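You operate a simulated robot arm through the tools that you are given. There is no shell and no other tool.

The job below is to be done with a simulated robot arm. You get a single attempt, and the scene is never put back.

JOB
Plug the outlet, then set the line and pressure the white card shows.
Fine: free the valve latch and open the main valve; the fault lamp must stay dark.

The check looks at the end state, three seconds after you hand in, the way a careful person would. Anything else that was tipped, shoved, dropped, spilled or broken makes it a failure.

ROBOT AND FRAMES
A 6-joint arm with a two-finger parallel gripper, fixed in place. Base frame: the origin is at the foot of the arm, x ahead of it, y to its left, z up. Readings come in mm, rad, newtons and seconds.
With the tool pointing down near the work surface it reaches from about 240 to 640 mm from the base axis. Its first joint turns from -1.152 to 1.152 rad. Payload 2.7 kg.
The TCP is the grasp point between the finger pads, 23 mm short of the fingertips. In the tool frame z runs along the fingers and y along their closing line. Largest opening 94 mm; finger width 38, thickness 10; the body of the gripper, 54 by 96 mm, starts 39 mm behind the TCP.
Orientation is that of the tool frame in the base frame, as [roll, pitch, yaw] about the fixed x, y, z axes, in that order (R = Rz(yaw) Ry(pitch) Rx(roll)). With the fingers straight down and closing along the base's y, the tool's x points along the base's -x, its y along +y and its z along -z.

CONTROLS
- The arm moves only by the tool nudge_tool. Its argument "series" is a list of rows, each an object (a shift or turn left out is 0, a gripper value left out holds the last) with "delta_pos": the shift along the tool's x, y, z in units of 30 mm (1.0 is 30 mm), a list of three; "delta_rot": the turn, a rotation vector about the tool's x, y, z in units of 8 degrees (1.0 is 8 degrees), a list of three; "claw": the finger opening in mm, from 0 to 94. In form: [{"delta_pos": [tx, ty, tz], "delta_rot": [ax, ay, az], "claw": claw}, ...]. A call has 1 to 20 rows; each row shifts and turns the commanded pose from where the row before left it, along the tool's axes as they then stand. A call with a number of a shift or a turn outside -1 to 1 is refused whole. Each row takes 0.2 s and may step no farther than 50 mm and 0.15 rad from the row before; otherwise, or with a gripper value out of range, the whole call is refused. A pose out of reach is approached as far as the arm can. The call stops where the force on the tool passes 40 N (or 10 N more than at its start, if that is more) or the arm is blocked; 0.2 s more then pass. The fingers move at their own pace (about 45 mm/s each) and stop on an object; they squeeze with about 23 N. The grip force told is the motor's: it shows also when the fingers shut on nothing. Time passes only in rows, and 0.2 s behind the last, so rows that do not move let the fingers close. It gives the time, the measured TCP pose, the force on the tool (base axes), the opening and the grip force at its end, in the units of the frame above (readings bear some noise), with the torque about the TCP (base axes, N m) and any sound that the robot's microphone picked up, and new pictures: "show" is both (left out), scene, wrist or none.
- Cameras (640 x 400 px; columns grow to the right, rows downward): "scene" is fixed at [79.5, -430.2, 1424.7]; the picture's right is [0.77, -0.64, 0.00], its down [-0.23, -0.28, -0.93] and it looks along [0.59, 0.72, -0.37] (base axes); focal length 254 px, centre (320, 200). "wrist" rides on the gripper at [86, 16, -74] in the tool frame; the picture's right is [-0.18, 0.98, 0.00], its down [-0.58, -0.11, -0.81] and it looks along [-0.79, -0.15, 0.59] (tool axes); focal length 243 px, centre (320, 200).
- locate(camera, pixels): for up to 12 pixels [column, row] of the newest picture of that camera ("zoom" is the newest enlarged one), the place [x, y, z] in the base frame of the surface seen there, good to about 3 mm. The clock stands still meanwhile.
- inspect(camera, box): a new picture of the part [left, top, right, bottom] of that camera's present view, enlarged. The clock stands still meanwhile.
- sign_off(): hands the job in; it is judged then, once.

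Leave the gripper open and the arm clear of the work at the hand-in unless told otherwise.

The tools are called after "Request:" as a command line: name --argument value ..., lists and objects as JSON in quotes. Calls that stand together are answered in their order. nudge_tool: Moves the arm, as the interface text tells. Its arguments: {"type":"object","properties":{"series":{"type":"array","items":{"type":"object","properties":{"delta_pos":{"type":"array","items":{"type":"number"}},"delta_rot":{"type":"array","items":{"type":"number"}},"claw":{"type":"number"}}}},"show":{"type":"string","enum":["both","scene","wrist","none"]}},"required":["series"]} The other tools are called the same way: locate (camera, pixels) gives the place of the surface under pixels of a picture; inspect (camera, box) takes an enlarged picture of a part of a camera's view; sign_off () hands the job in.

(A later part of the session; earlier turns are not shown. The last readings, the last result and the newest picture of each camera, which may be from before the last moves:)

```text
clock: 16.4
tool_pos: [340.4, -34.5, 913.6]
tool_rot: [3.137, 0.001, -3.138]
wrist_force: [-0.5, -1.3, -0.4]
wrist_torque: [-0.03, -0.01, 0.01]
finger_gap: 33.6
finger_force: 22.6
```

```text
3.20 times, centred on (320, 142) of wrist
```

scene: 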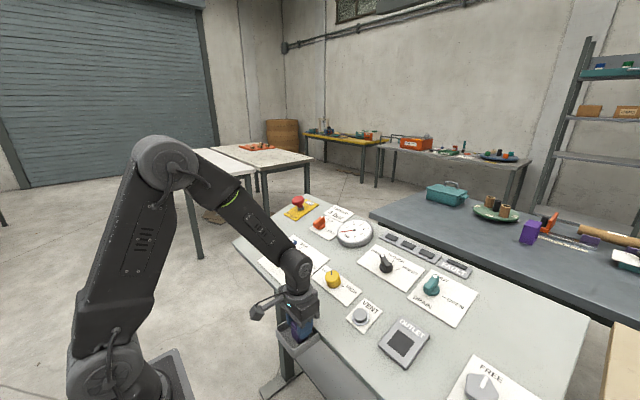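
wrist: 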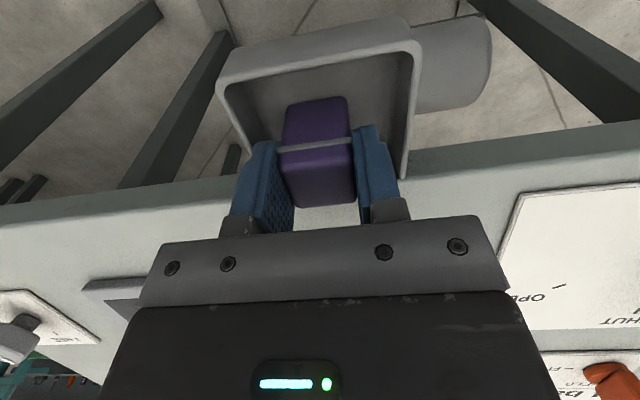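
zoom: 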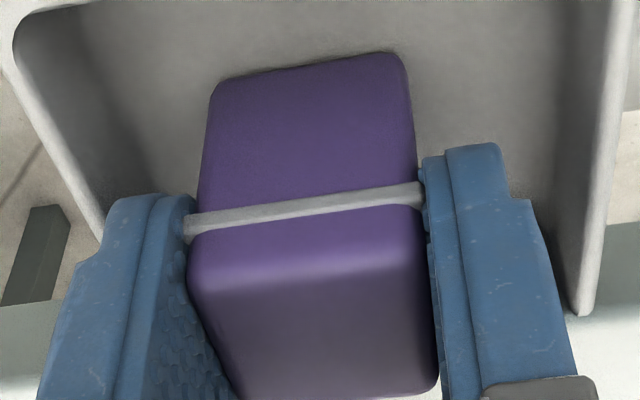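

Closed at 33.6 mm with 22.6 N, across the flange. I'll lift slowly 20 mm and check that it holds.

Request:
nudge_tool --series '[{"delta_pos": [0, 0, -0.15]}, {"delta_pos": [0, 0, -0.15]}, {"delta_pos": [0, 0, -0.2]}, {"delta_pos": [0, 0, -0.2]}, {"delta_pos": [0, 0, 0]}]' --show "both"

Request:
inspect --camera "wrist" --box '[220, 80, 420, 205]'

Request:
inspect --camera "scene" --box '[255, 285, 335, 345]'

```text
clock: 17.6
tool_pos: [341.0, -35.1, 935.2]
tool_rot: [3.138, -0.001, -3.141]
wrist_force: [-0.2, 0.2, -0.1]
wrist_torque: [0.01, 0.01, -0.01]
finger_gap: 33.6
finger_force: 22.8
```

scene: 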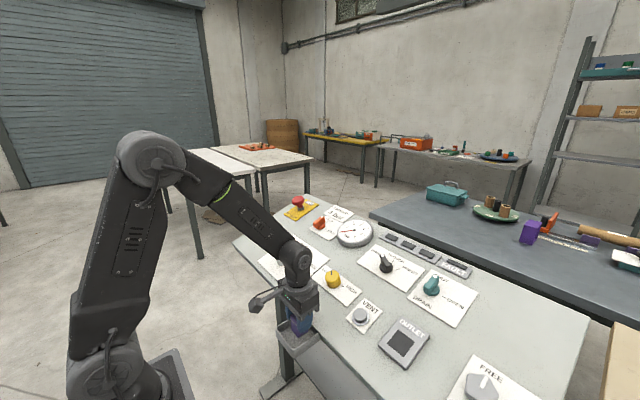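
wrist: 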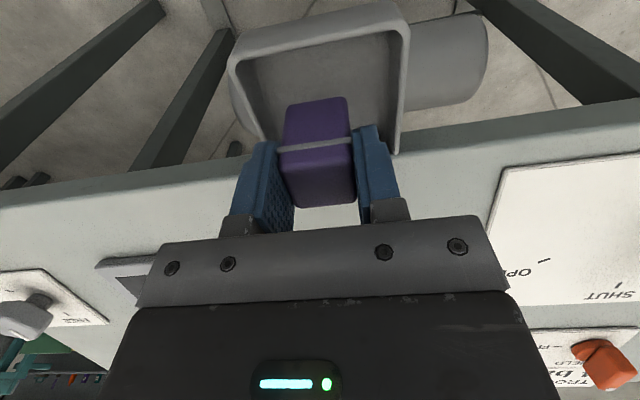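

```text
3.20 times, centred on (320, 142) of wrist
```

zoom: 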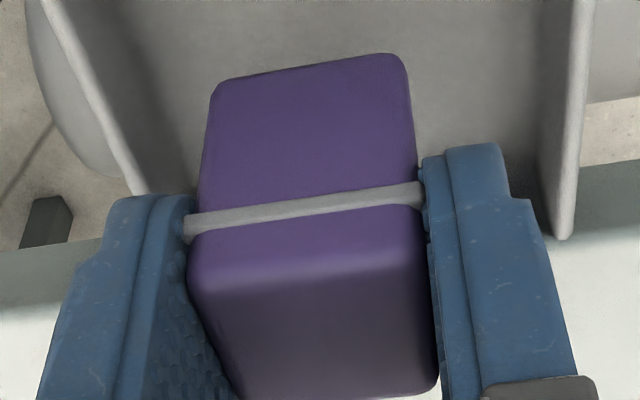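

```text
6.67 times, centred on (295, 315) of scene
```

zoom: 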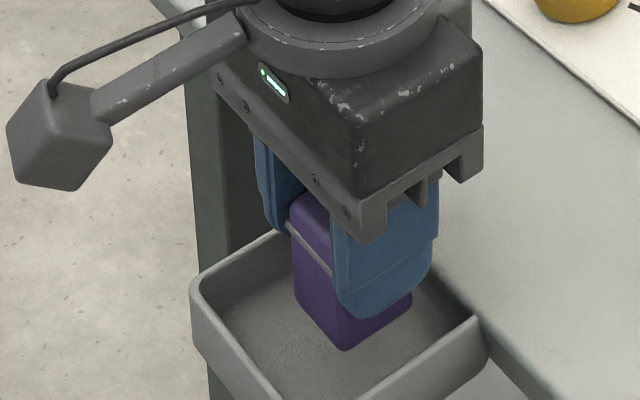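

The plug is held. I'll lift to z≈1045, carry it over to the outlet, and tilt the tool 18.2° so the plug is square to the panel with its bottom about 50 mm above the outlet.

Request:
nudge_tool --series '[{"delta_pos": [0, 0, -0.6]}, {"delta_pos": [0, 0, -0.8]}, {"delta_pos": [0, 0, -0.8]}, {"delta_pos": [0, 0, -0.8]}, {"delta_pos": [0, 0, -0.7]}, {"delta_pos": [-0.25, -0.5, 0]}, {"delta_pos": [-0.45, -0.9, 0.05]}, {"delta_pos": [-0.45, -0.9, 0.05]}, {"delta_pos": [-0.45, -0.9, 0.05]}, {"delta_pos": [-0.45, -0.9, 0.05]}, {"delta_pos": [-0.45, -0.9, 0.05]}, {"delta_pos": [-0.45, -0.9, 0.05]}, {"delta_pos": [-0.2, -0.7, 0.05]}, {"delta_rot": [0, -0.57, 0]}, {"delta_rot": [0, -0.57, 0]}, {"delta_rot": [0, -0.57, 0]}, {"delta_rot": [0, -0.57, 0]}, {"delta_pos": [0, 0, 0]}]' --show "both"

Request:
inspect --camera "wrist" --box '[220, 30, 420, 205]'

Request:
inspect --camera "scene" --box '[350, 290, 446, 370]'

```text
clock: 21.4
tool_pos: [434.5, -233.2, 1036.2]
tool_rot: [3.137, 0.32, -3.141]
wrist_force: [-0.4, 0.5, -0.3]
wrist_torque: [-0.02, 0.01, 0.01]
finger_gap: 33.3
finger_force: 22.8
```

scene: 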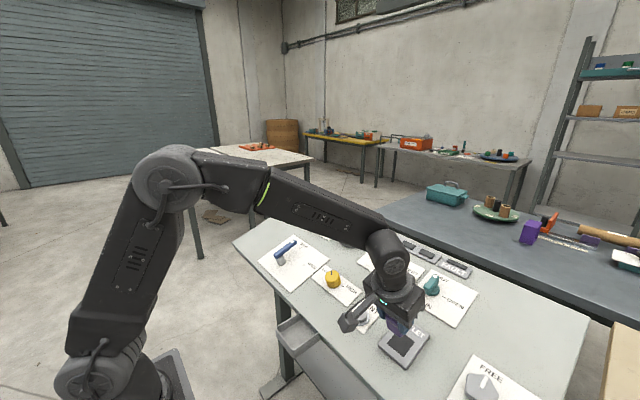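
wrist: 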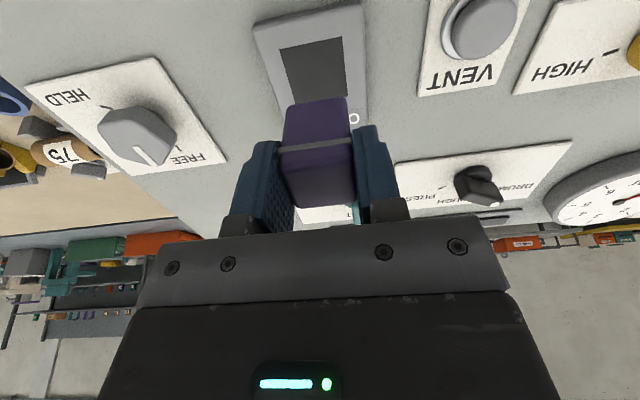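

```text
2.29 times, centred on (320, 118) of wrist
```

zoom: 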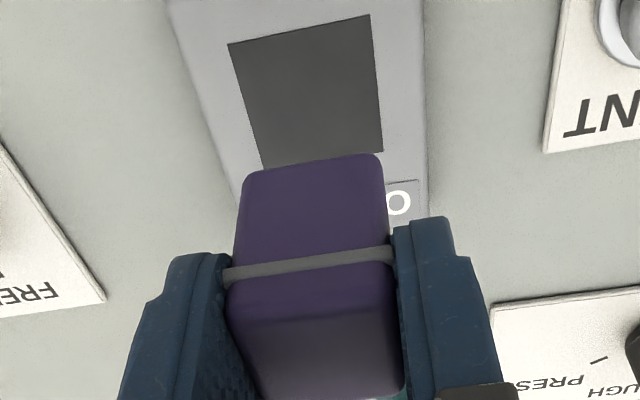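

```text
5.00 times, centred on (398, 330) of scene
```

zoom: 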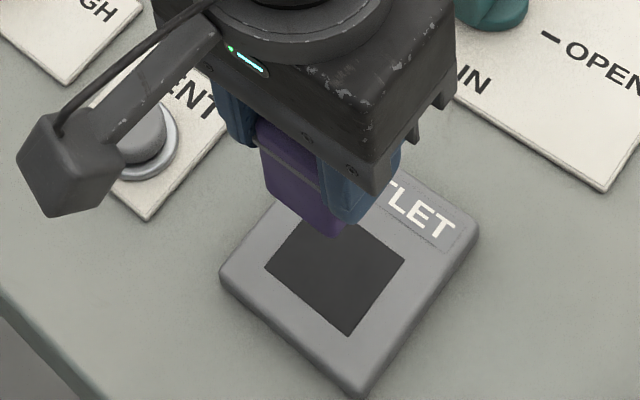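

The plug hangs above the outlet. I'll measure the hole's corners and the plug's edges in this same wrist picture to align one with the other.

Request:
locate --camera "wrist" --pixels '[[281, 50], [340.5, 38.5], [346, 95.5], [295.5, 102], [313, 73], [320, 80], [287, 110], [346, 100], [283, 142], [347, 135], [315, 120], [305, 60]]'

Request:
locate --camera "wrist" --pixels '[[281, 50], [340.5, 38.5], [346, 95.5], [295.5, 102], [287, 120], [348, 115], [286, 130], [350, 125]]'

```text
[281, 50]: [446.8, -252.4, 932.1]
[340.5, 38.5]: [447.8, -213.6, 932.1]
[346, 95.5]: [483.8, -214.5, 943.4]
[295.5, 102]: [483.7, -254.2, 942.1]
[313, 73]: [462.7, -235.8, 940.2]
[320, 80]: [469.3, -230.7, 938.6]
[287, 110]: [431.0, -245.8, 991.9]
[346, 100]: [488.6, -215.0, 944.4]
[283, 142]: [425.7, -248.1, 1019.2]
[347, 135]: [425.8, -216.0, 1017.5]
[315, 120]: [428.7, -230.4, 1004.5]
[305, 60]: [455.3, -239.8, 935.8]
```

```text
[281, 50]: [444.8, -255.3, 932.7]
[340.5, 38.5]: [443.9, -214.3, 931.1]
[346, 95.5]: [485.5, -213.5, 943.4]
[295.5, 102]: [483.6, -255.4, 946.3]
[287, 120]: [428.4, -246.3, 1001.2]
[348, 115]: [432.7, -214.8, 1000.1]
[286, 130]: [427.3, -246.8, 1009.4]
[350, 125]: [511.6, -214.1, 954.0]
```

The hole centre is about (465, −234.1), and the plug's centre is about 2–3 mm to +y of it. I'll shift −2.5 mm in y and lower 45 mm so the plug bottom is about 9 mm above the outlet.

Request:
nudge_tool --series '[{"delta_pos": [0.02, -0.085, 0.3]}, {"delta_pos": [0, 0, 0.5]}, {"delta_pos": [0, 0, 0.5]}, {"delta_pos": [0, 0, 0.2]}, {"delta_pos": [0, 0, 0]}]' --show "both"

Request:
inspect --camera "wrist" --box '[220, 40, 420, 165]'

Request:
inspect --camera "scene" --box '[358, 305, 454, 365]'

```text
clock: 22.6
tool_pos: [448.0, -233.7, 993.1]
tool_rot: [3.139, 0.317, -3.14]
wrist_force: [-0.1, 0.2, -0.1]
wrist_torque: [-0.01, 0.01, 0.01]
finger_gap: 33.4
finger_force: 22.9
```

scene: 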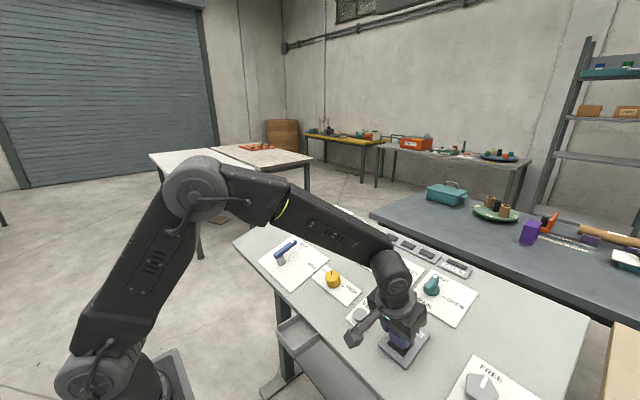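
wrist: 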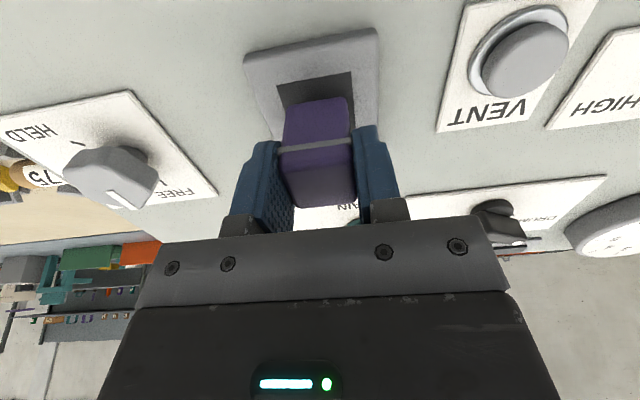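

```text
3.20 times, centred on (320, 102) of wrist
```

zoom: 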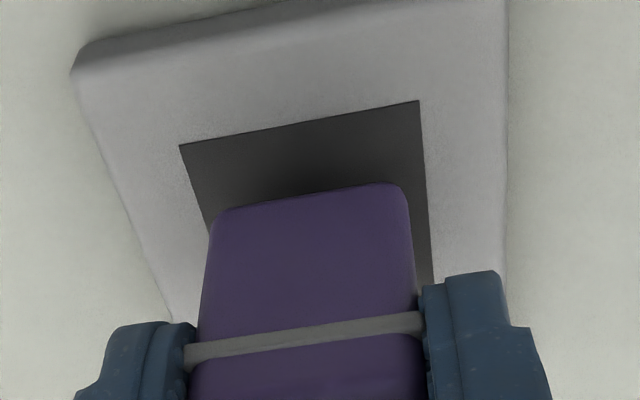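

```text
6.67 times, centred on (406, 335) of scene
```

zoom: 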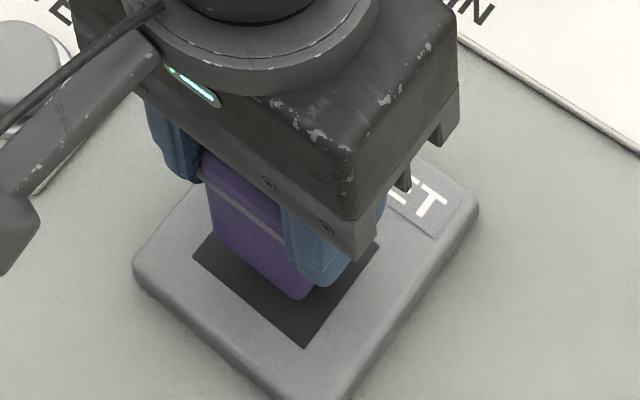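

The plug is centred over the dark square. I'll descend in small steps and watch the force.

Request:
nudge_tool --series '[{"delta_pos": [0.03, 0, 0.15]}, {"delta_pos": [0, 0, 0.15]}, {"delta_pos": [0, 0, 0.1]}, {"delta_pos": [0, 0, 0.1]}, {"delta_pos": [0, 0, 0]}]' --show "both"

Request:
inspect --camera "wrist" --box '[220, 40, 420, 165]'

Request:
inspect --camera "scene" --box '[358, 305, 454, 365]'

```text
clock: 23.8
tool_pos: [453.8, -234.6, 979.2]
tool_rot: [-3.142, 0.323, -3.14]
wrist_force: [-9.9, 5.7, 18.9]
wrist_torque: [0.06, 0.01, -0.03]
finger_gap: 33.6
finger_force: 23.3
heard: snap
```

scene: 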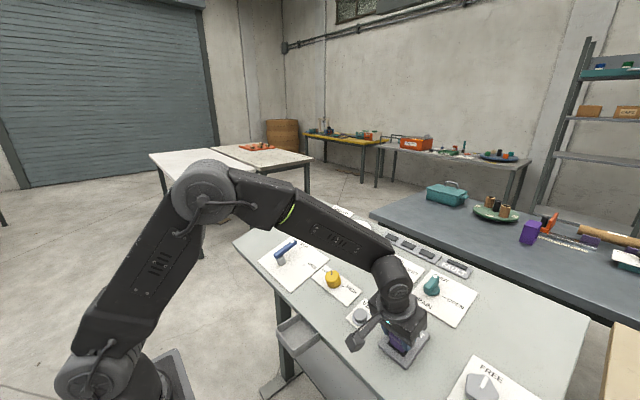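
wrist: 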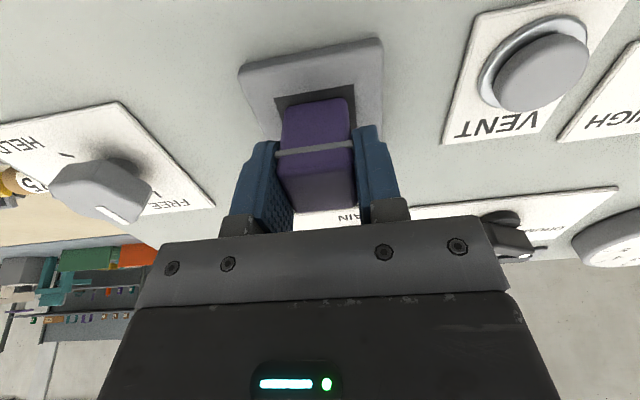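

```text
3.20 times, centred on (320, 102) of wrist
```

zoom: 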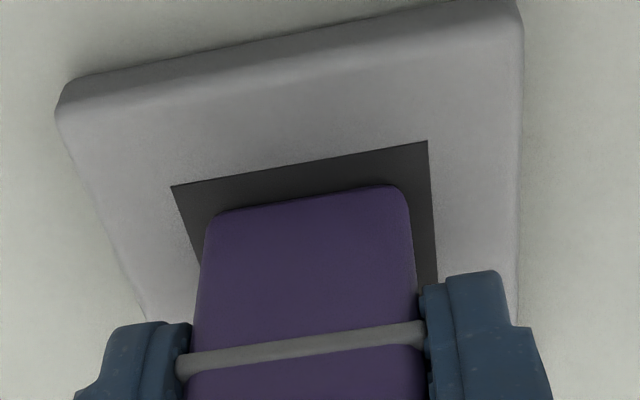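

```text
6.67 times, centred on (406, 335) of scene
```

zoom: 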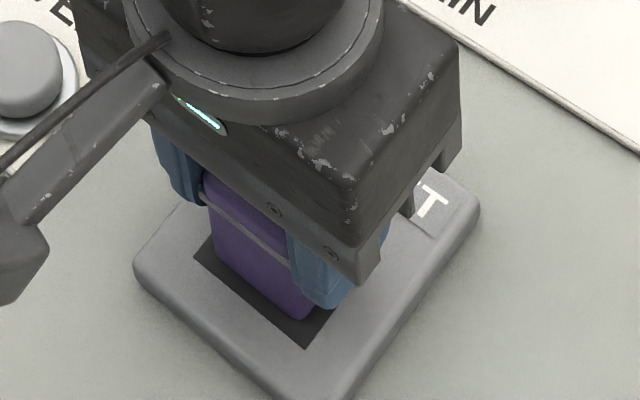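

A snap was heard with about 22 N along the panel normal: the plug has seated in the outlet. I'll release by opening the fingers and then retreat along the normal.

Request:
nudge_tool --series '[{"claw": 60}, {"claw": 60}, {"claw": 60}]' --show "wrist"

Request:
inspect --camera "wrist" --box '[220, 40, 420, 165]'

```text
clock: 24.6
tool_pos: [452.9, -235.5, 977.9]
tool_rot: [3.138, 0.32, -3.141]
wrist_force: [0.3, 0.3, -0.1]
wrist_torque: [-0.01, -0.03, 0.01]
finger_gap: 60.0
finger_force: 0.0
```

wrist: 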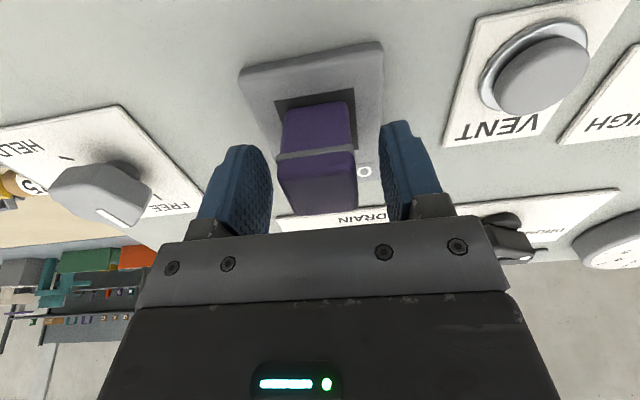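

```text
3.20 times, centred on (320, 102) of wrist
```

zoom: 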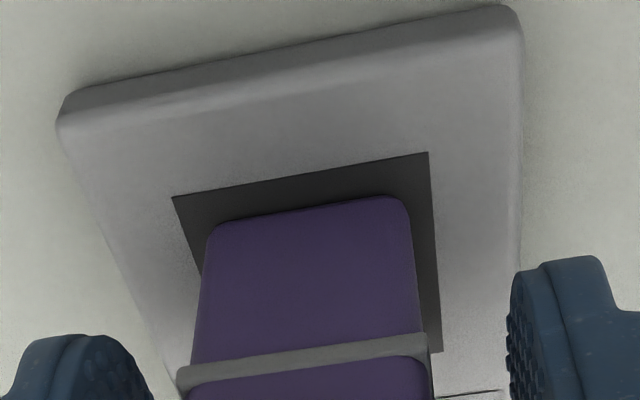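

The plug stands free in the outlet. I'll retreat along the panel normal and examine it.

Request:
nudge_tool --series '[{"delta_pos": [0, 0, -0.5]}, {"delta_pos": [0, 0, -0.8]}, {"delta_pos": [0, 0, -0.8]}, {"delta_pos": [0, 0, -0.8]}, {"delta_pos": [0, 0.8, -0.5]}, {"delta_pos": [0, 0.8, -0.5]}, {"delta_pos": [0, 0.8, 0]}, {"delta_pos": [0, 0.8, 0]}, {"delta_pos": [0, 0, 0]}]' --show "both"

Request:
inspect --camera "scene" --box '[358, 305, 454, 365]'

Request:
locate --camera "scene" --pixels '[[394, 327], [391, 333], [398, 326], [400, 335], [395, 335]]'

```text
clock: 26.6
tool_pos: [415.9, -139.4, 1089.8]
tool_rot: [3.136, 0.319, -3.141]
wrist_force: [0.4, 0.5, 0.2]
wrist_torque: [0.01, 0.02, -0.01]
finger_gap: 59.9
finger_force: 0.0
```

scene: 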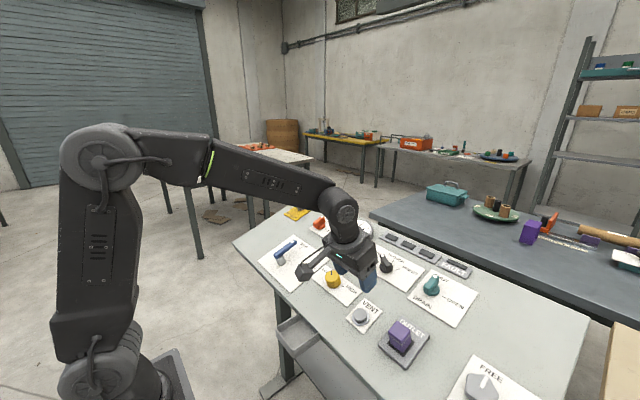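
wrist: 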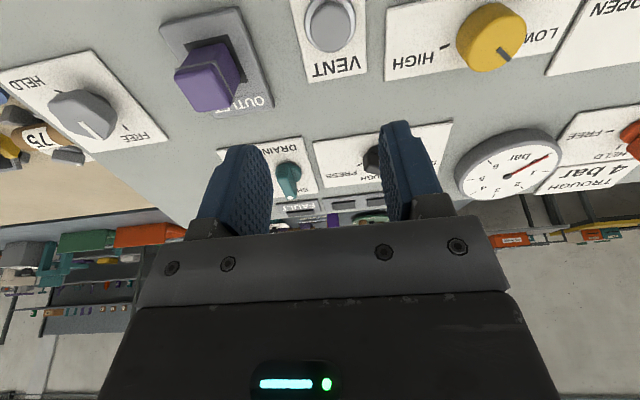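

```text
6.67 times, centred on (406, 335) of scene
```

zoom: 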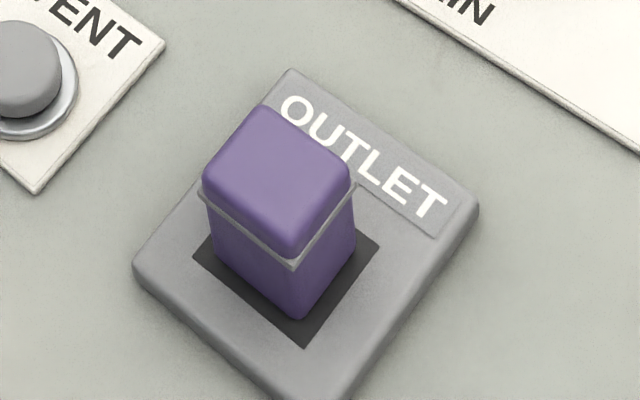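

```text
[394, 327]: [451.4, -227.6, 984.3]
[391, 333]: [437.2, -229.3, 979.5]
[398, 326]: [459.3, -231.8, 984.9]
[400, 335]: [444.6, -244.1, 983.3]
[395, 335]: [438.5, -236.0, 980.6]
```

The plug sits square in the outlet with its top ≈49 mm above the block. Next is the selector (black pointer, at DRUMS). I'll hover over it for a close look at the ticks.

Request:
nudge_tool --series '[{"delta_pos": [-0.78, 0.27, 0.35]}, {"delta_pos": [-0.78, 0.27, 0.35]}, {"delta_pos": [-0.78, 0.27, 0.35]}, {"delta_pos": [-0.78, 0.27, 0.35]}, {"delta_pos": [-0.78, 0.27, 0.35]}, {"delta_pos": [-0.4, 0.27, 0]}, {"delta_pos": [0, 0, 0]}]' --show "both"

Request:
inspect --camera "wrist" --box '[200, 20, 440, 170]'

```text
clock: 28.2
tool_pos: [554.2, -91.8, 1079.6]
tool_rot: [3.141, 0.321, -3.141]
wrist_force: [-0.5, -0.7, -0.1]
wrist_torque: [0.02, 0.0, 0.0]
finger_gap: 59.9
finger_force: 0.0
```

scene: 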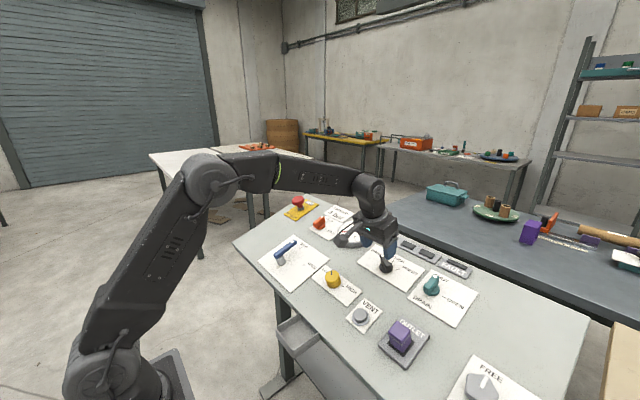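
wrist: 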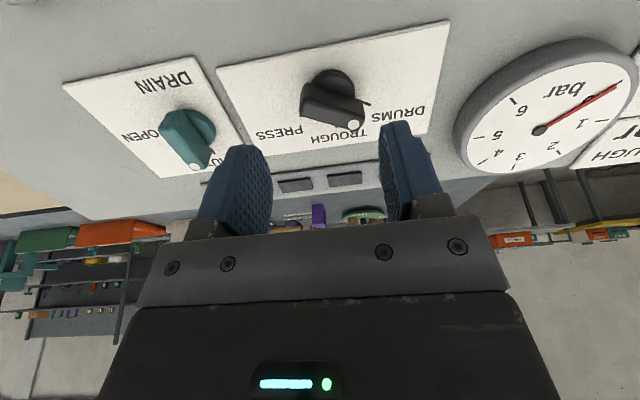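

```text
2.67 times, centred on (320, 95) of wrist
```

zoom: 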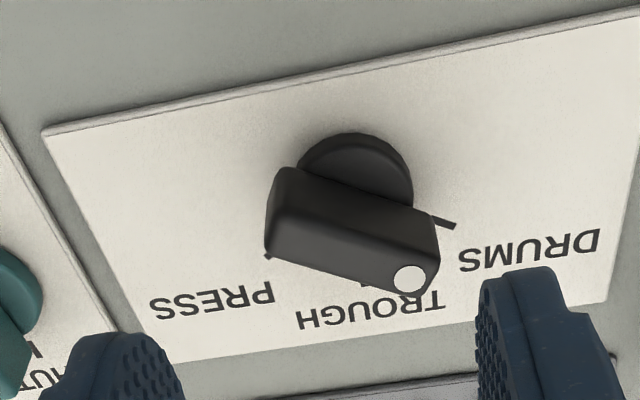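

The handle's white dot is at the DRUMS tick; TROUGH's tick is straight upslope and PRESS on the other side. I'll measure the tick positions, disc and handle.

Request:
locate --camera "wrist" --pixels '[[366, 103], [363, 102], [335.6, 126.7], [300.4, 115.9], [330, 78], [334, 75], [308, 97], [352, 124], [330, 107], [345, 108], [315, 112], [320, 88]]'

Request:
locate --camera "scene" --pixels '[[385, 265], [382, 256], [393, 260.5], [398, 269.3], [387, 272], [380, 262]]'

Request:
inspect --camera "wrist" --box '[280, 55, 400, 130]'

Request:
inspect --camera "scene" --box '[358, 240, 422, 280]'

```text
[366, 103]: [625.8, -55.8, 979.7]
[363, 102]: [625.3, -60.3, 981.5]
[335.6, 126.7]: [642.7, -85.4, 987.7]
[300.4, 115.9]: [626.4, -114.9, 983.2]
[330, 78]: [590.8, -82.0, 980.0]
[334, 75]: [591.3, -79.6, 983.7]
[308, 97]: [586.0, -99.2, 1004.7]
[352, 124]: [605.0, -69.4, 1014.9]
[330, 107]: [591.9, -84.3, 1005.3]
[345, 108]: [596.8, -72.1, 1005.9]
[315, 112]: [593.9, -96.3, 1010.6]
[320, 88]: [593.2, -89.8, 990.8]
```

```text
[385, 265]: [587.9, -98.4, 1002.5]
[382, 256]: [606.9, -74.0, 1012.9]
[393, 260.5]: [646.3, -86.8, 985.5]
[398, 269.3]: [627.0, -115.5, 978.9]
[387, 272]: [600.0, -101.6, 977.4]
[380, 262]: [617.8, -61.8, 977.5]
```

```text
5.33 times, centred on (340, 92) of wrist
```

zoom: 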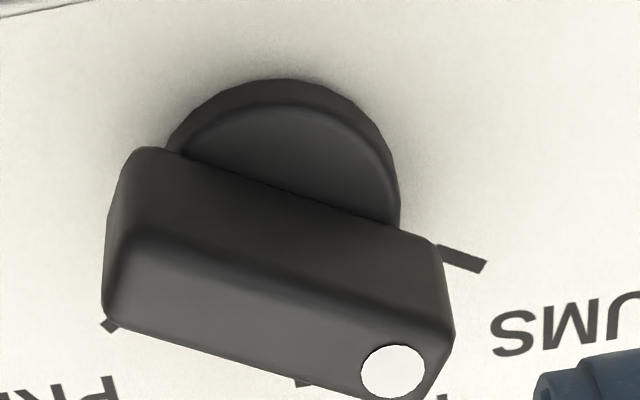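

```text
10.00 times, centred on (390, 260) of scene
```

zoom: 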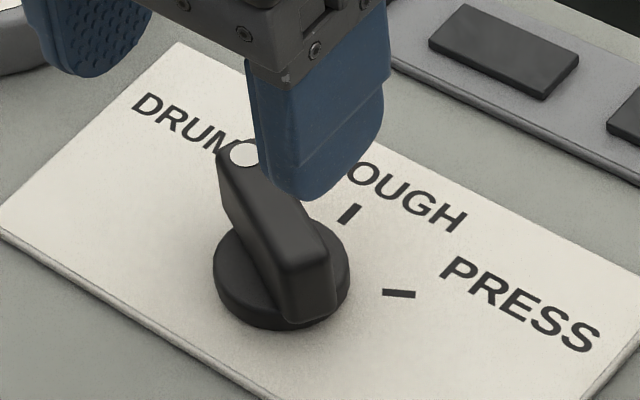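

I estimate the selector axis at about (613, −86) on the panel with the handle at ≈67° toward +y. A few more points on the handle's top and the gauge rim will refine this.

Request:
locate --camera "wrist" --pixels '[[302.5, 109], [304, 112], [320, 113], [332.5, 116.4], [345, 121], [353.2, 123.9], [361, 120], [362, 112], [303, 101], [458, 130], [470, 150], [480, 90]]'

Request:
locate --camera "wrist" --pixels '[[302.5, 109], [304, 112], [320, 113], [332.5, 116.4], [345, 121], [353.2, 123.9], [361, 120], [362, 112], [303, 101], [295, 183], [345, 178], [190, 140]]'

```text
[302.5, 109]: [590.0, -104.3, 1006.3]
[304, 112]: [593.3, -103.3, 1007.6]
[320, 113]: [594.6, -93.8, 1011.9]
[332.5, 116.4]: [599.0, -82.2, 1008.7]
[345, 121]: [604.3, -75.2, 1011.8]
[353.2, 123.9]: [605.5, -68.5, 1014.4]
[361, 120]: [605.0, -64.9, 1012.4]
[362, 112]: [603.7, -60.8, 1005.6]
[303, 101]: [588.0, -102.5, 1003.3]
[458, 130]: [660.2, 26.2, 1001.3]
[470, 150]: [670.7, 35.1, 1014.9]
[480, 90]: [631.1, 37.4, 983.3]
```

```text
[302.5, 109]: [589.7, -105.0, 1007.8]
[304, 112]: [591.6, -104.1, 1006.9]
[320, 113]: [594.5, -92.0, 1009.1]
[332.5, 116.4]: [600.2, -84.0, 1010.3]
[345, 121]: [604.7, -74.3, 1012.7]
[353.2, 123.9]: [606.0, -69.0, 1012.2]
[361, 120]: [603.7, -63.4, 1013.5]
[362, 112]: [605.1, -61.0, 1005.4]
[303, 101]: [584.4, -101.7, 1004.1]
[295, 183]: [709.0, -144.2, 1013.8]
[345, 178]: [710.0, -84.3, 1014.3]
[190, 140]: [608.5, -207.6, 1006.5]
```

The handle's ends are near (590, −104.5) and (605, −62), so it points about 69° from upslope. I'll hover over its axis and turn the tool −69° about its own axis so the fingers straddle the handle.

Request:
nudge_tool --series '[{"delta_pos": [-0.72, 0.22, 0.83], "claw": 50}, {"delta_rot": [0, 0, -0.96]}, {"delta_rot": [0, 0, -0.96]}, {"delta_rot": [0, 0, -0.96]}, {"delta_rot": [0, 0, -0.96]}, {"delta_rot": [0, 0, -0.96]}, {"delta_rot": [0, 0, -0.96]}, {"delta_rot": [0, 0, -0.96]}, {"delta_rot": [0, 0, -0.96]}, {"delta_rot": [0, 0, -0.96]}, {"delta_pos": [0, 0, 0]}]' --show "both"

Request:
inspect --camera "wrist" --box '[200, 20, 440, 170]'

```text
clock: 30.6
tool_pos: [583.2, -84.8, 1062.7]
tool_rot: [-2.844, 0.113, -1.916]
wrist_force: [-0.2, 0.3, -0.9]
wrist_torque: [0.05, -0.04, -0.01]
finger_gap: 50.2
finger_force: 0.1
```

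scene: 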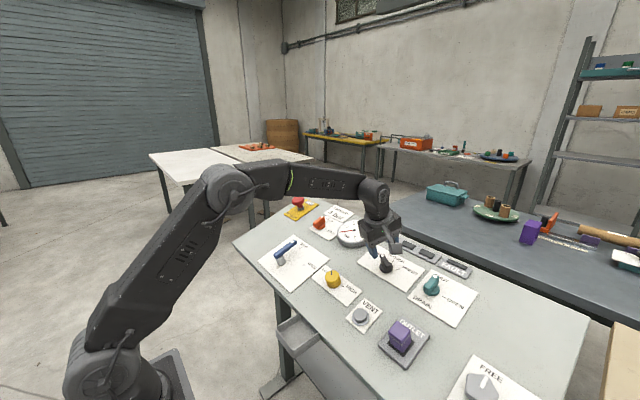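
wrist: 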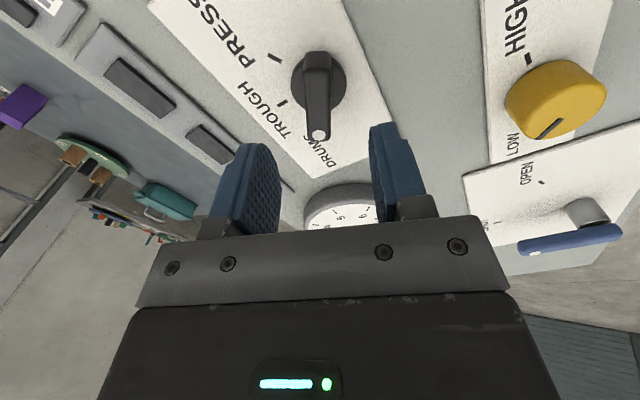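

```text
2.67 times, centred on (320, 95) of wrist
```

zoom: 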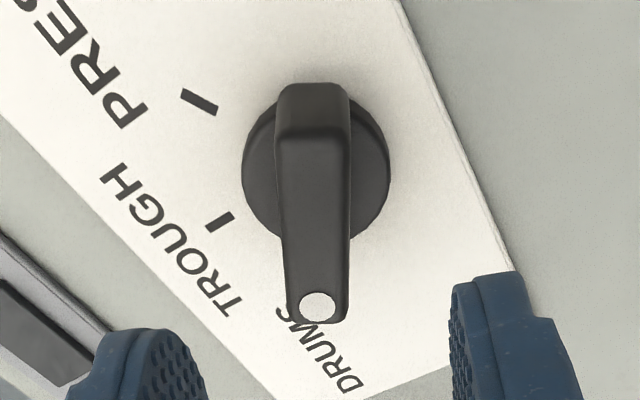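

The handle now lies along the tool's x axis, nearly centred (column ≈318). I'll descend about 51 mm with small corrections so the fingers straddle it.

Request:
nudge_tool --series '[{"delta_pos": [0.08, -0.06, 0.5]}, {"delta_pos": [0, 0, 0.5]}, {"delta_pos": [0, 0, 0.4]}, {"delta_pos": [0, 0, 0.3]}, {"delta_pos": [0, 0, 0]}]' --show "both"

Request:
inspect --camera "wrist" --box '[200, 70, 440, 220]'

Request:
inspect --camera "scene" --box '[348, 210, 444, 280]'

```text
clock: 31.8
tool_pos: [600.4, -86.7, 1015.7]
tool_rot: [-2.842, 0.116, -1.919]
wrist_force: [0.3, 0.7, -0.4]
wrist_torque: [0.02, 0.01, -0.01]
finger_gap: 49.8
finger_force: 0.0
```

scene: 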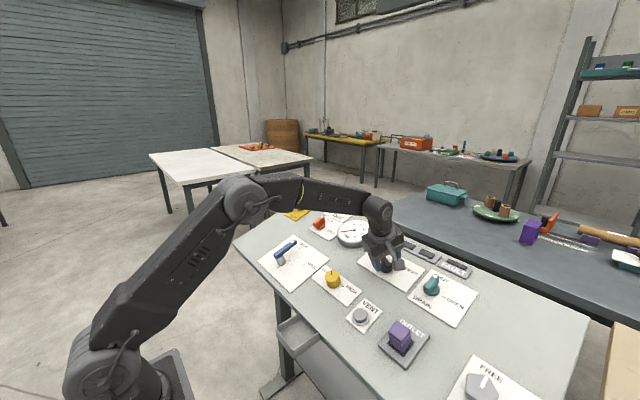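
wrist: 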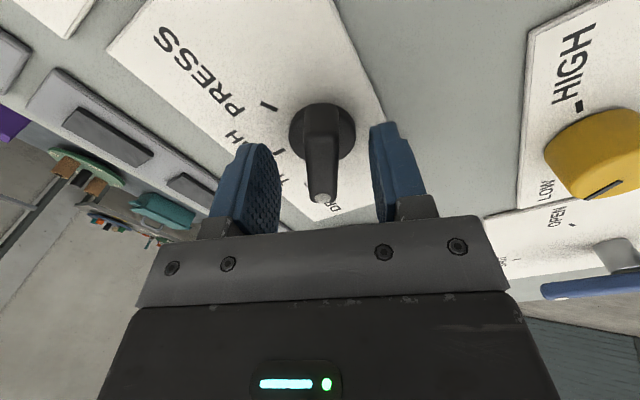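

```text
2.67 times, centred on (320, 145) of wrist
```

zoom: 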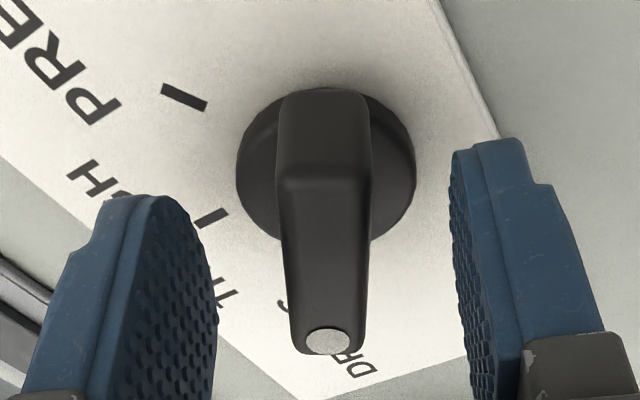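

```text
5.71 times, centred on (396, 245) of scene
```

zoom: 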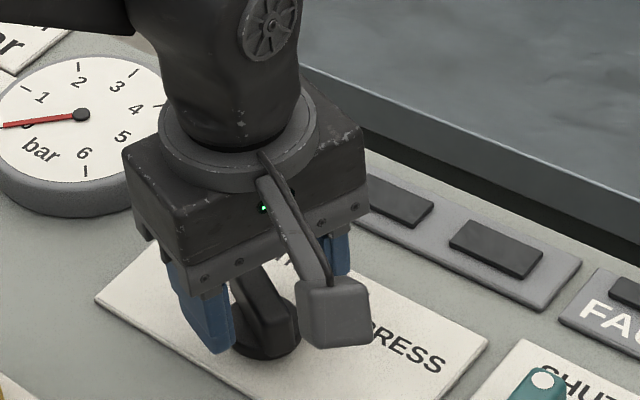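

The fingers straddle the handle. Closing now.

Request:
nudge_tool --series '[{"delta_pos": [0, -0.04, 0], "claw": 5}, {"claw": 5}, {"claw": 5}, {"claw": 5}, {"claw": 5}]' --show "wrist"

```text
clock: 33.0
tool_pos: [599.7, -85.4, 1014.7]
tool_rot: [-2.85, 0.115, -1.92]
wrist_force: [-27.0, 11.1, 0.1]
wrist_torque: [0.64, -0.06, -1.76]
finger_gap: 22.1
finger_force: 44.7
```

wrist: 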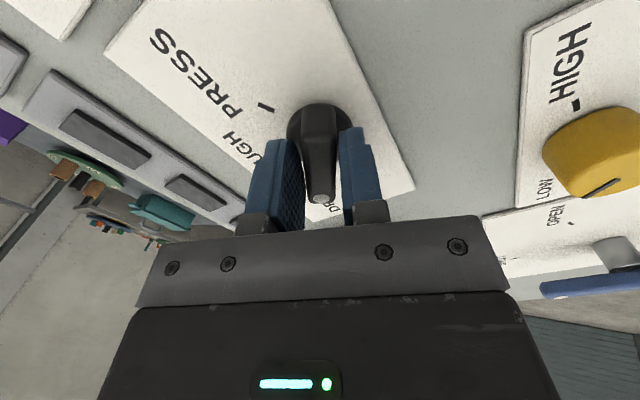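

The torque (−1.76 N m, gap 22 mm) shows the fingers are about 10° skewed to the handle — the handle is at 60°, not 69°. I'll open, turn the tool +9.2° and close again.

Request:
nudge_tool --series '[{"claw": 45}, {"claw": 45}, {"delta_rot": [0, 0, 0.6]}, {"delta_rot": [0, 0, 0.6]}, {"delta_pos": [0, 0, 0]}, {"claw": 5}, {"claw": 5}, {"claw": 5}, {"claw": 5}, {"claw": 5}]' --show "both"

Request:
inspect --camera "wrist" --box '[200, 70, 440, 220]'

```text
clock: 35.2
tool_pos: [598.8, -86.6, 1015.3]
tool_rot: [-2.874, 0.16, -2.081]
wrist_force: [-27.4, 13.9, -1.2]
wrist_torque: [-0.06, -0.43, 0.05]
finger_gap: 15.7
finger_force: 44.8
```

scene: 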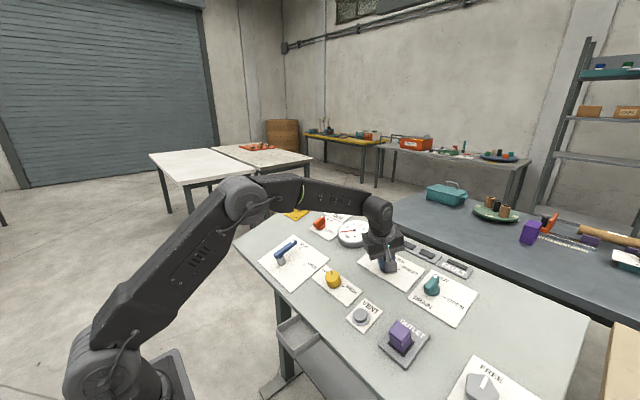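
wrist: 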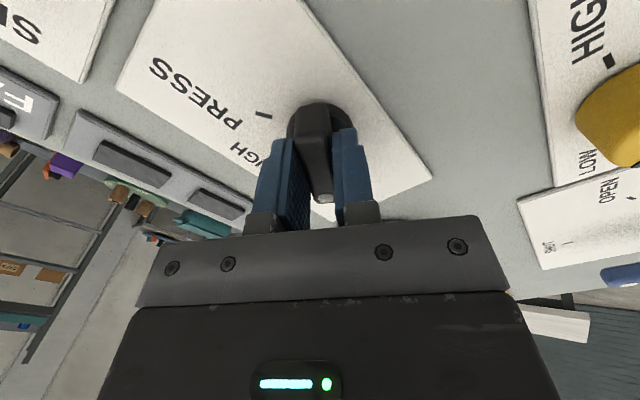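

```text
2.67 times, centred on (320, 145) of wrist
```

zoom: 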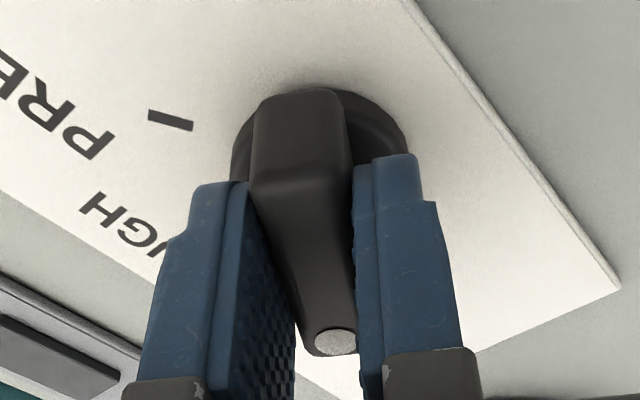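

Now parallel: gap 15.7 mm and little torque, but a 31 N side push along the tool's +y. I'll shift 1.5 mm that way to relieve it.

Request:
nudge_tool --series '[{"delta_pos": [0, 0.05, 0]}, {"delta_pos": [0, 0, 0]}]' --show "none"

```text
clock: 35.8
tool_pos: [599.4, -86.0, 1015.3]
tool_rot: [-2.869, 0.16, -2.079]
wrist_force: [-13.6, 11.1, -4.1]
wrist_torque: [-0.66, 0.87, -0.21]
finger_gap: 15.7
finger_force: 45.0
```

The side push has halved. I'll shift another 1.2 mm.

Request:
nudge_tool --series '[{"delta_pos": [0, 0.04, 0]}, {"delta_pos": [0, 0, 0]}]' --show "none"

```text
clock: 36.4
tool_pos: [599.2, -85.4, 1015.1]
tool_rot: [-2.863, 0.163, -2.078]
wrist_force: [-1.5, 8.4, -5.7]
wrist_torque: [-0.96, 1.16, -0.3]
finger_gap: 15.9
finger_force: 44.9
```

Side load is small now. I'll start turning clockwise (toward TROUGH) in steps and watch the forces.

Request:
nudge_tool --series '[{"delta_rot": [0, 0, 0.6]}, {"delta_rot": [0, 0, 0.6]}, {"delta_rot": [0, 0, 0.6]}, {"delta_pos": [0, 0, 0]}]' --show "wrist"

```text
clock: 37.4
tool_pos: [599.2, -86.0, 1014.2]
tool_rot: [-2.912, 0.225, -2.329]
wrist_force: [2.7, 6.6, -5.7]
wrist_torque: [-0.63, 1.05, -0.17]
finger_gap: 15.7
finger_force: 45.0
```

wrist: 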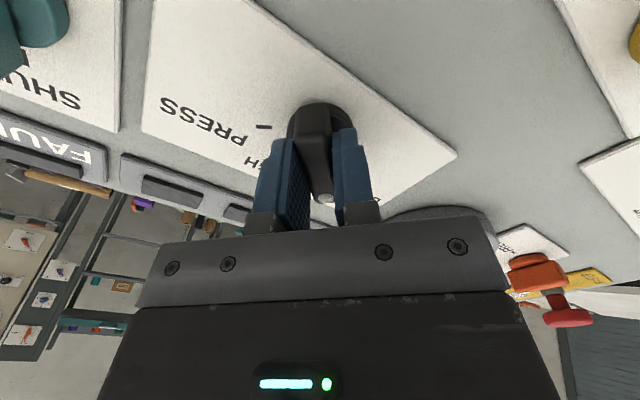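

It turns freely with the handle in the grip. I'll continue with most of the remaining 45°.

Request:
nudge_tool --series '[{"delta_rot": [0, 0, 0.8]}, {"delta_rot": [0, 0, 0.8]}, {"delta_rot": [0, 0, 0.8]}, {"delta_rot": [0, 0, 0.8]}, {"delta_pos": [0, 0, 0]}]' --show "both"

Request:
inspect --camera "wrist" --box '[200, 70, 440, 220]'

```text
clock: 38.6
tool_pos: [600.4, -85.2, 1014.2]
tool_rot: [-3.037, 0.3, -2.785]
wrist_force: [-6.3, 9.5, -9.4]
wrist_torque: [0.32, -1.45, 0.06]
finger_gap: 15.9
finger_force: 45.3
```

scene: 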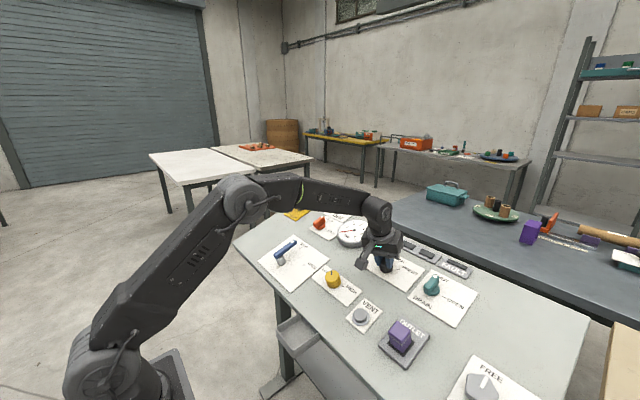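
wrist: 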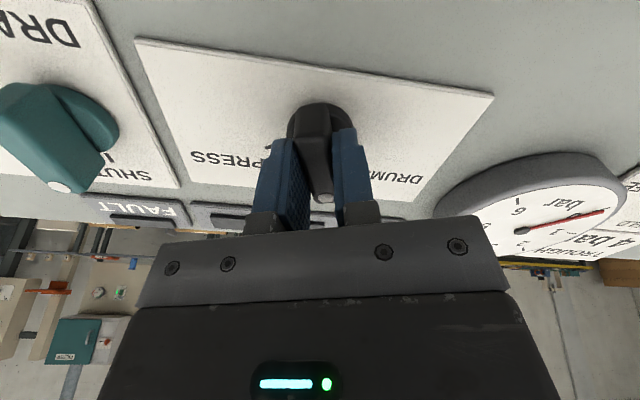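

```text
2.67 times, centred on (320, 145) of wrist
```

zoom: 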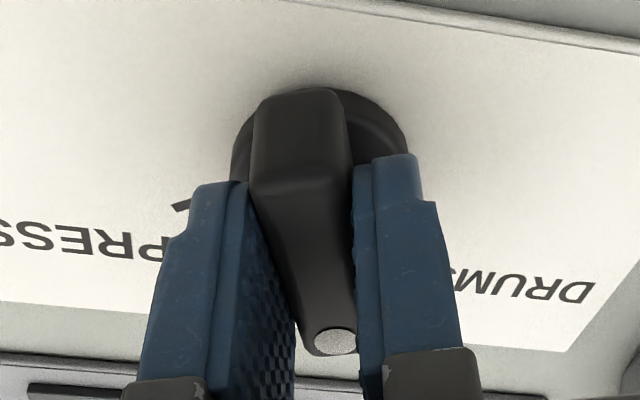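

About 19.5° remain. Finishing the turn to straight upslope (TROUGH).

Request:
nudge_tool --series '[{"delta_rot": [0, 0, 0.82]}, {"delta_rot": [0, 0, 0.82]}, {"delta_rot": [0, 0, 0.8]}, {"delta_pos": [0, 0, 0]}]' --show "both"

Request:
inspect --camera "wrist" --box '[200, 70, 440, 220]'

```text
clock: 39.6
tool_pos: [600.2, -86.1, 1015.1]
tool_rot: [3.137, 0.319, -3.141]
wrist_force: [-3.8, 11.8, -8.9]
wrist_torque: [-0.39, -0.89, -0.14]
finger_gap: 15.8
finger_force: 44.9
```

scene: 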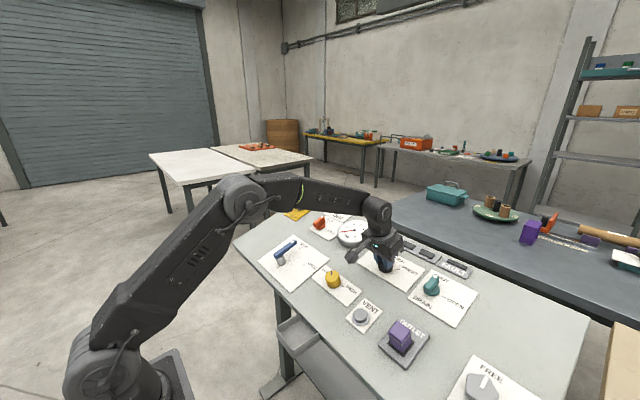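
wrist: 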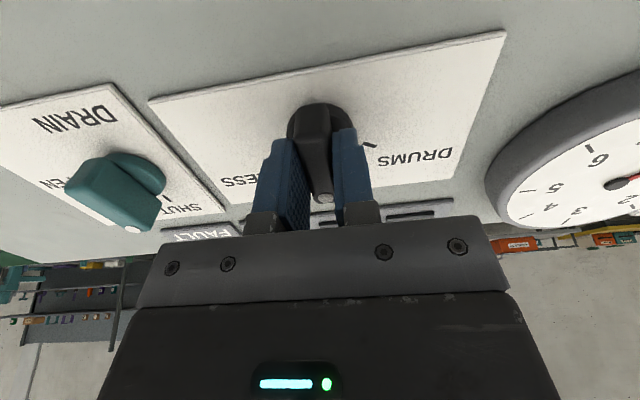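

```text
2.67 times, centred on (320, 145) of wrist
```

zoom: 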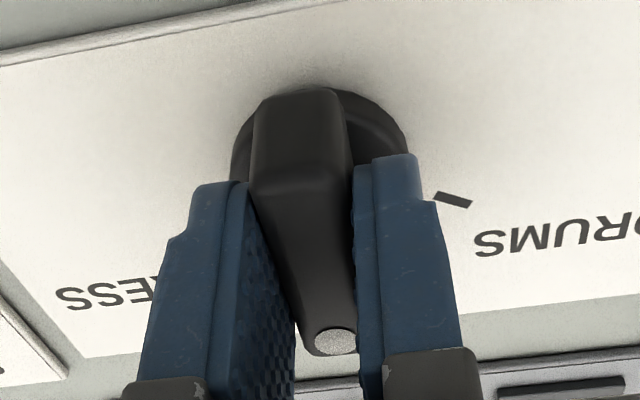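

The tool is back at zero yaw with the handle pointing straight upslope. I'll release, back off along the normal, and check the pointer.

Request:
nudge_tool --series '[{"claw": 45}, {"claw": 45}, {"claw": 45}, {"delta_pos": [0, 0, -0.5]}, {"delta_pos": [0, 0, -0.7]}, {"delta_pos": [0, 0, -0.8]}, {"delta_pos": [0, 0, 0]}]' --show "both"

Request:
inspect --camera "wrist" --box '[220, 20, 420, 145]'

Request:
inspect --camera "scene" --box '[358, 240, 422, 280]'

```text
clock: 41.2
tool_pos: [580.2, -87.1, 1071.6]
tool_rot: [3.137, 0.32, -3.142]
wrist_force: [-0.3, -0.7, -0.2]
wrist_torque: [0.03, 0.02, 0.03]
finger_gap: 45.0
finger_force: 0.0
```

scene: 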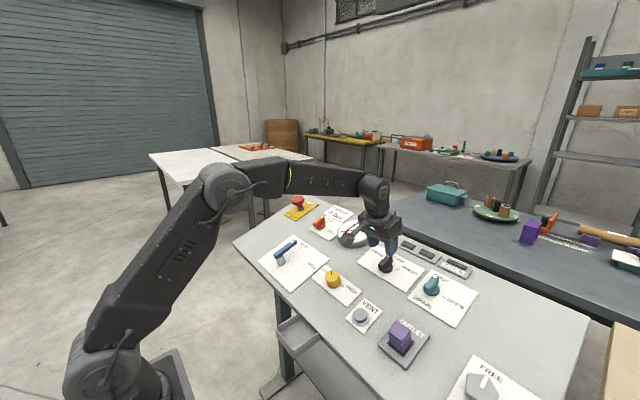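
wrist: 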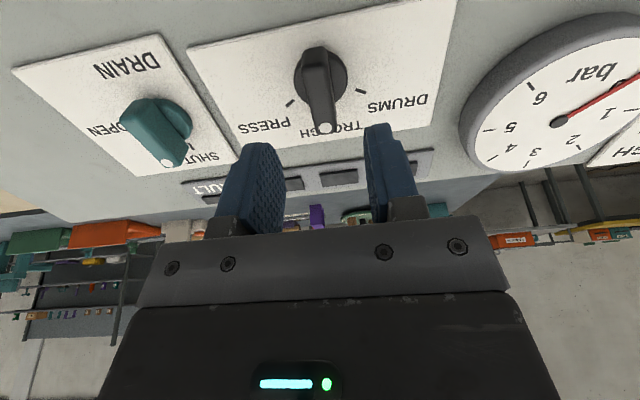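

```text
3.20 times, centred on (320, 82) of wrist
```

zoom: 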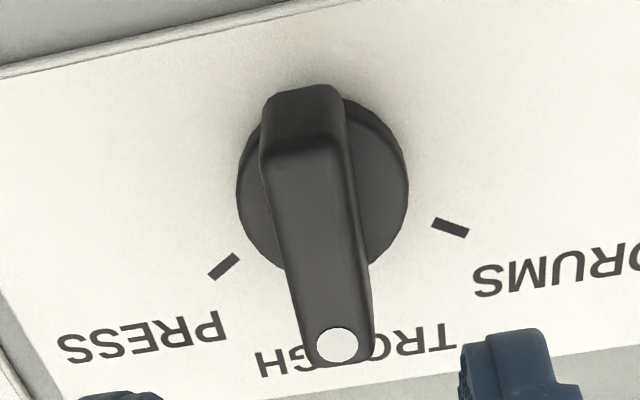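

```text
10.00 times, centred on (390, 260) of scene
```

zoom: 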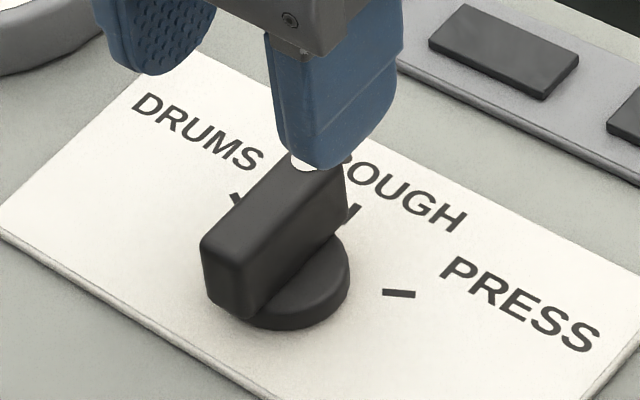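

The pointer is on TROUGH. Next the orange valve latch (scene ≈(320,222)). Measuring its handle and ticks.

Request:
inspect --camera "scene" --box '[288, 196, 352, 246]'

Request:
locate --camera "scene" --pixels '[[322, 217], [316, 222], [318, 228], [326.6, 222], [326.2, 230], [310, 229], [313, 215], [340, 240], [295, 245], [290, 258], [297, 241], [281, 262]]'

```text
8.00 times, centred on (320, 221) of scene
```

zoom: 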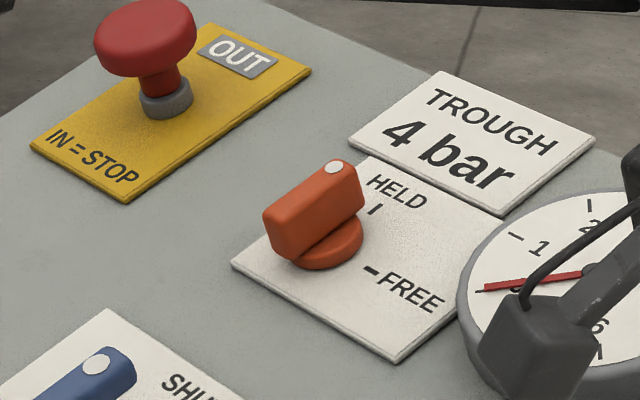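

```text
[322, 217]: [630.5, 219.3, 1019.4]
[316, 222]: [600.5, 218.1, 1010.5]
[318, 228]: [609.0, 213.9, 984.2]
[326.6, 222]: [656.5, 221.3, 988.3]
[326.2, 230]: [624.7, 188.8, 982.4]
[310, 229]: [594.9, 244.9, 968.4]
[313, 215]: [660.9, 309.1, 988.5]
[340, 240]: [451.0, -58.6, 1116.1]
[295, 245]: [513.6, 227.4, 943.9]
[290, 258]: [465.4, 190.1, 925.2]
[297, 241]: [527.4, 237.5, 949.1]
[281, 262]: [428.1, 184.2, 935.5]
```

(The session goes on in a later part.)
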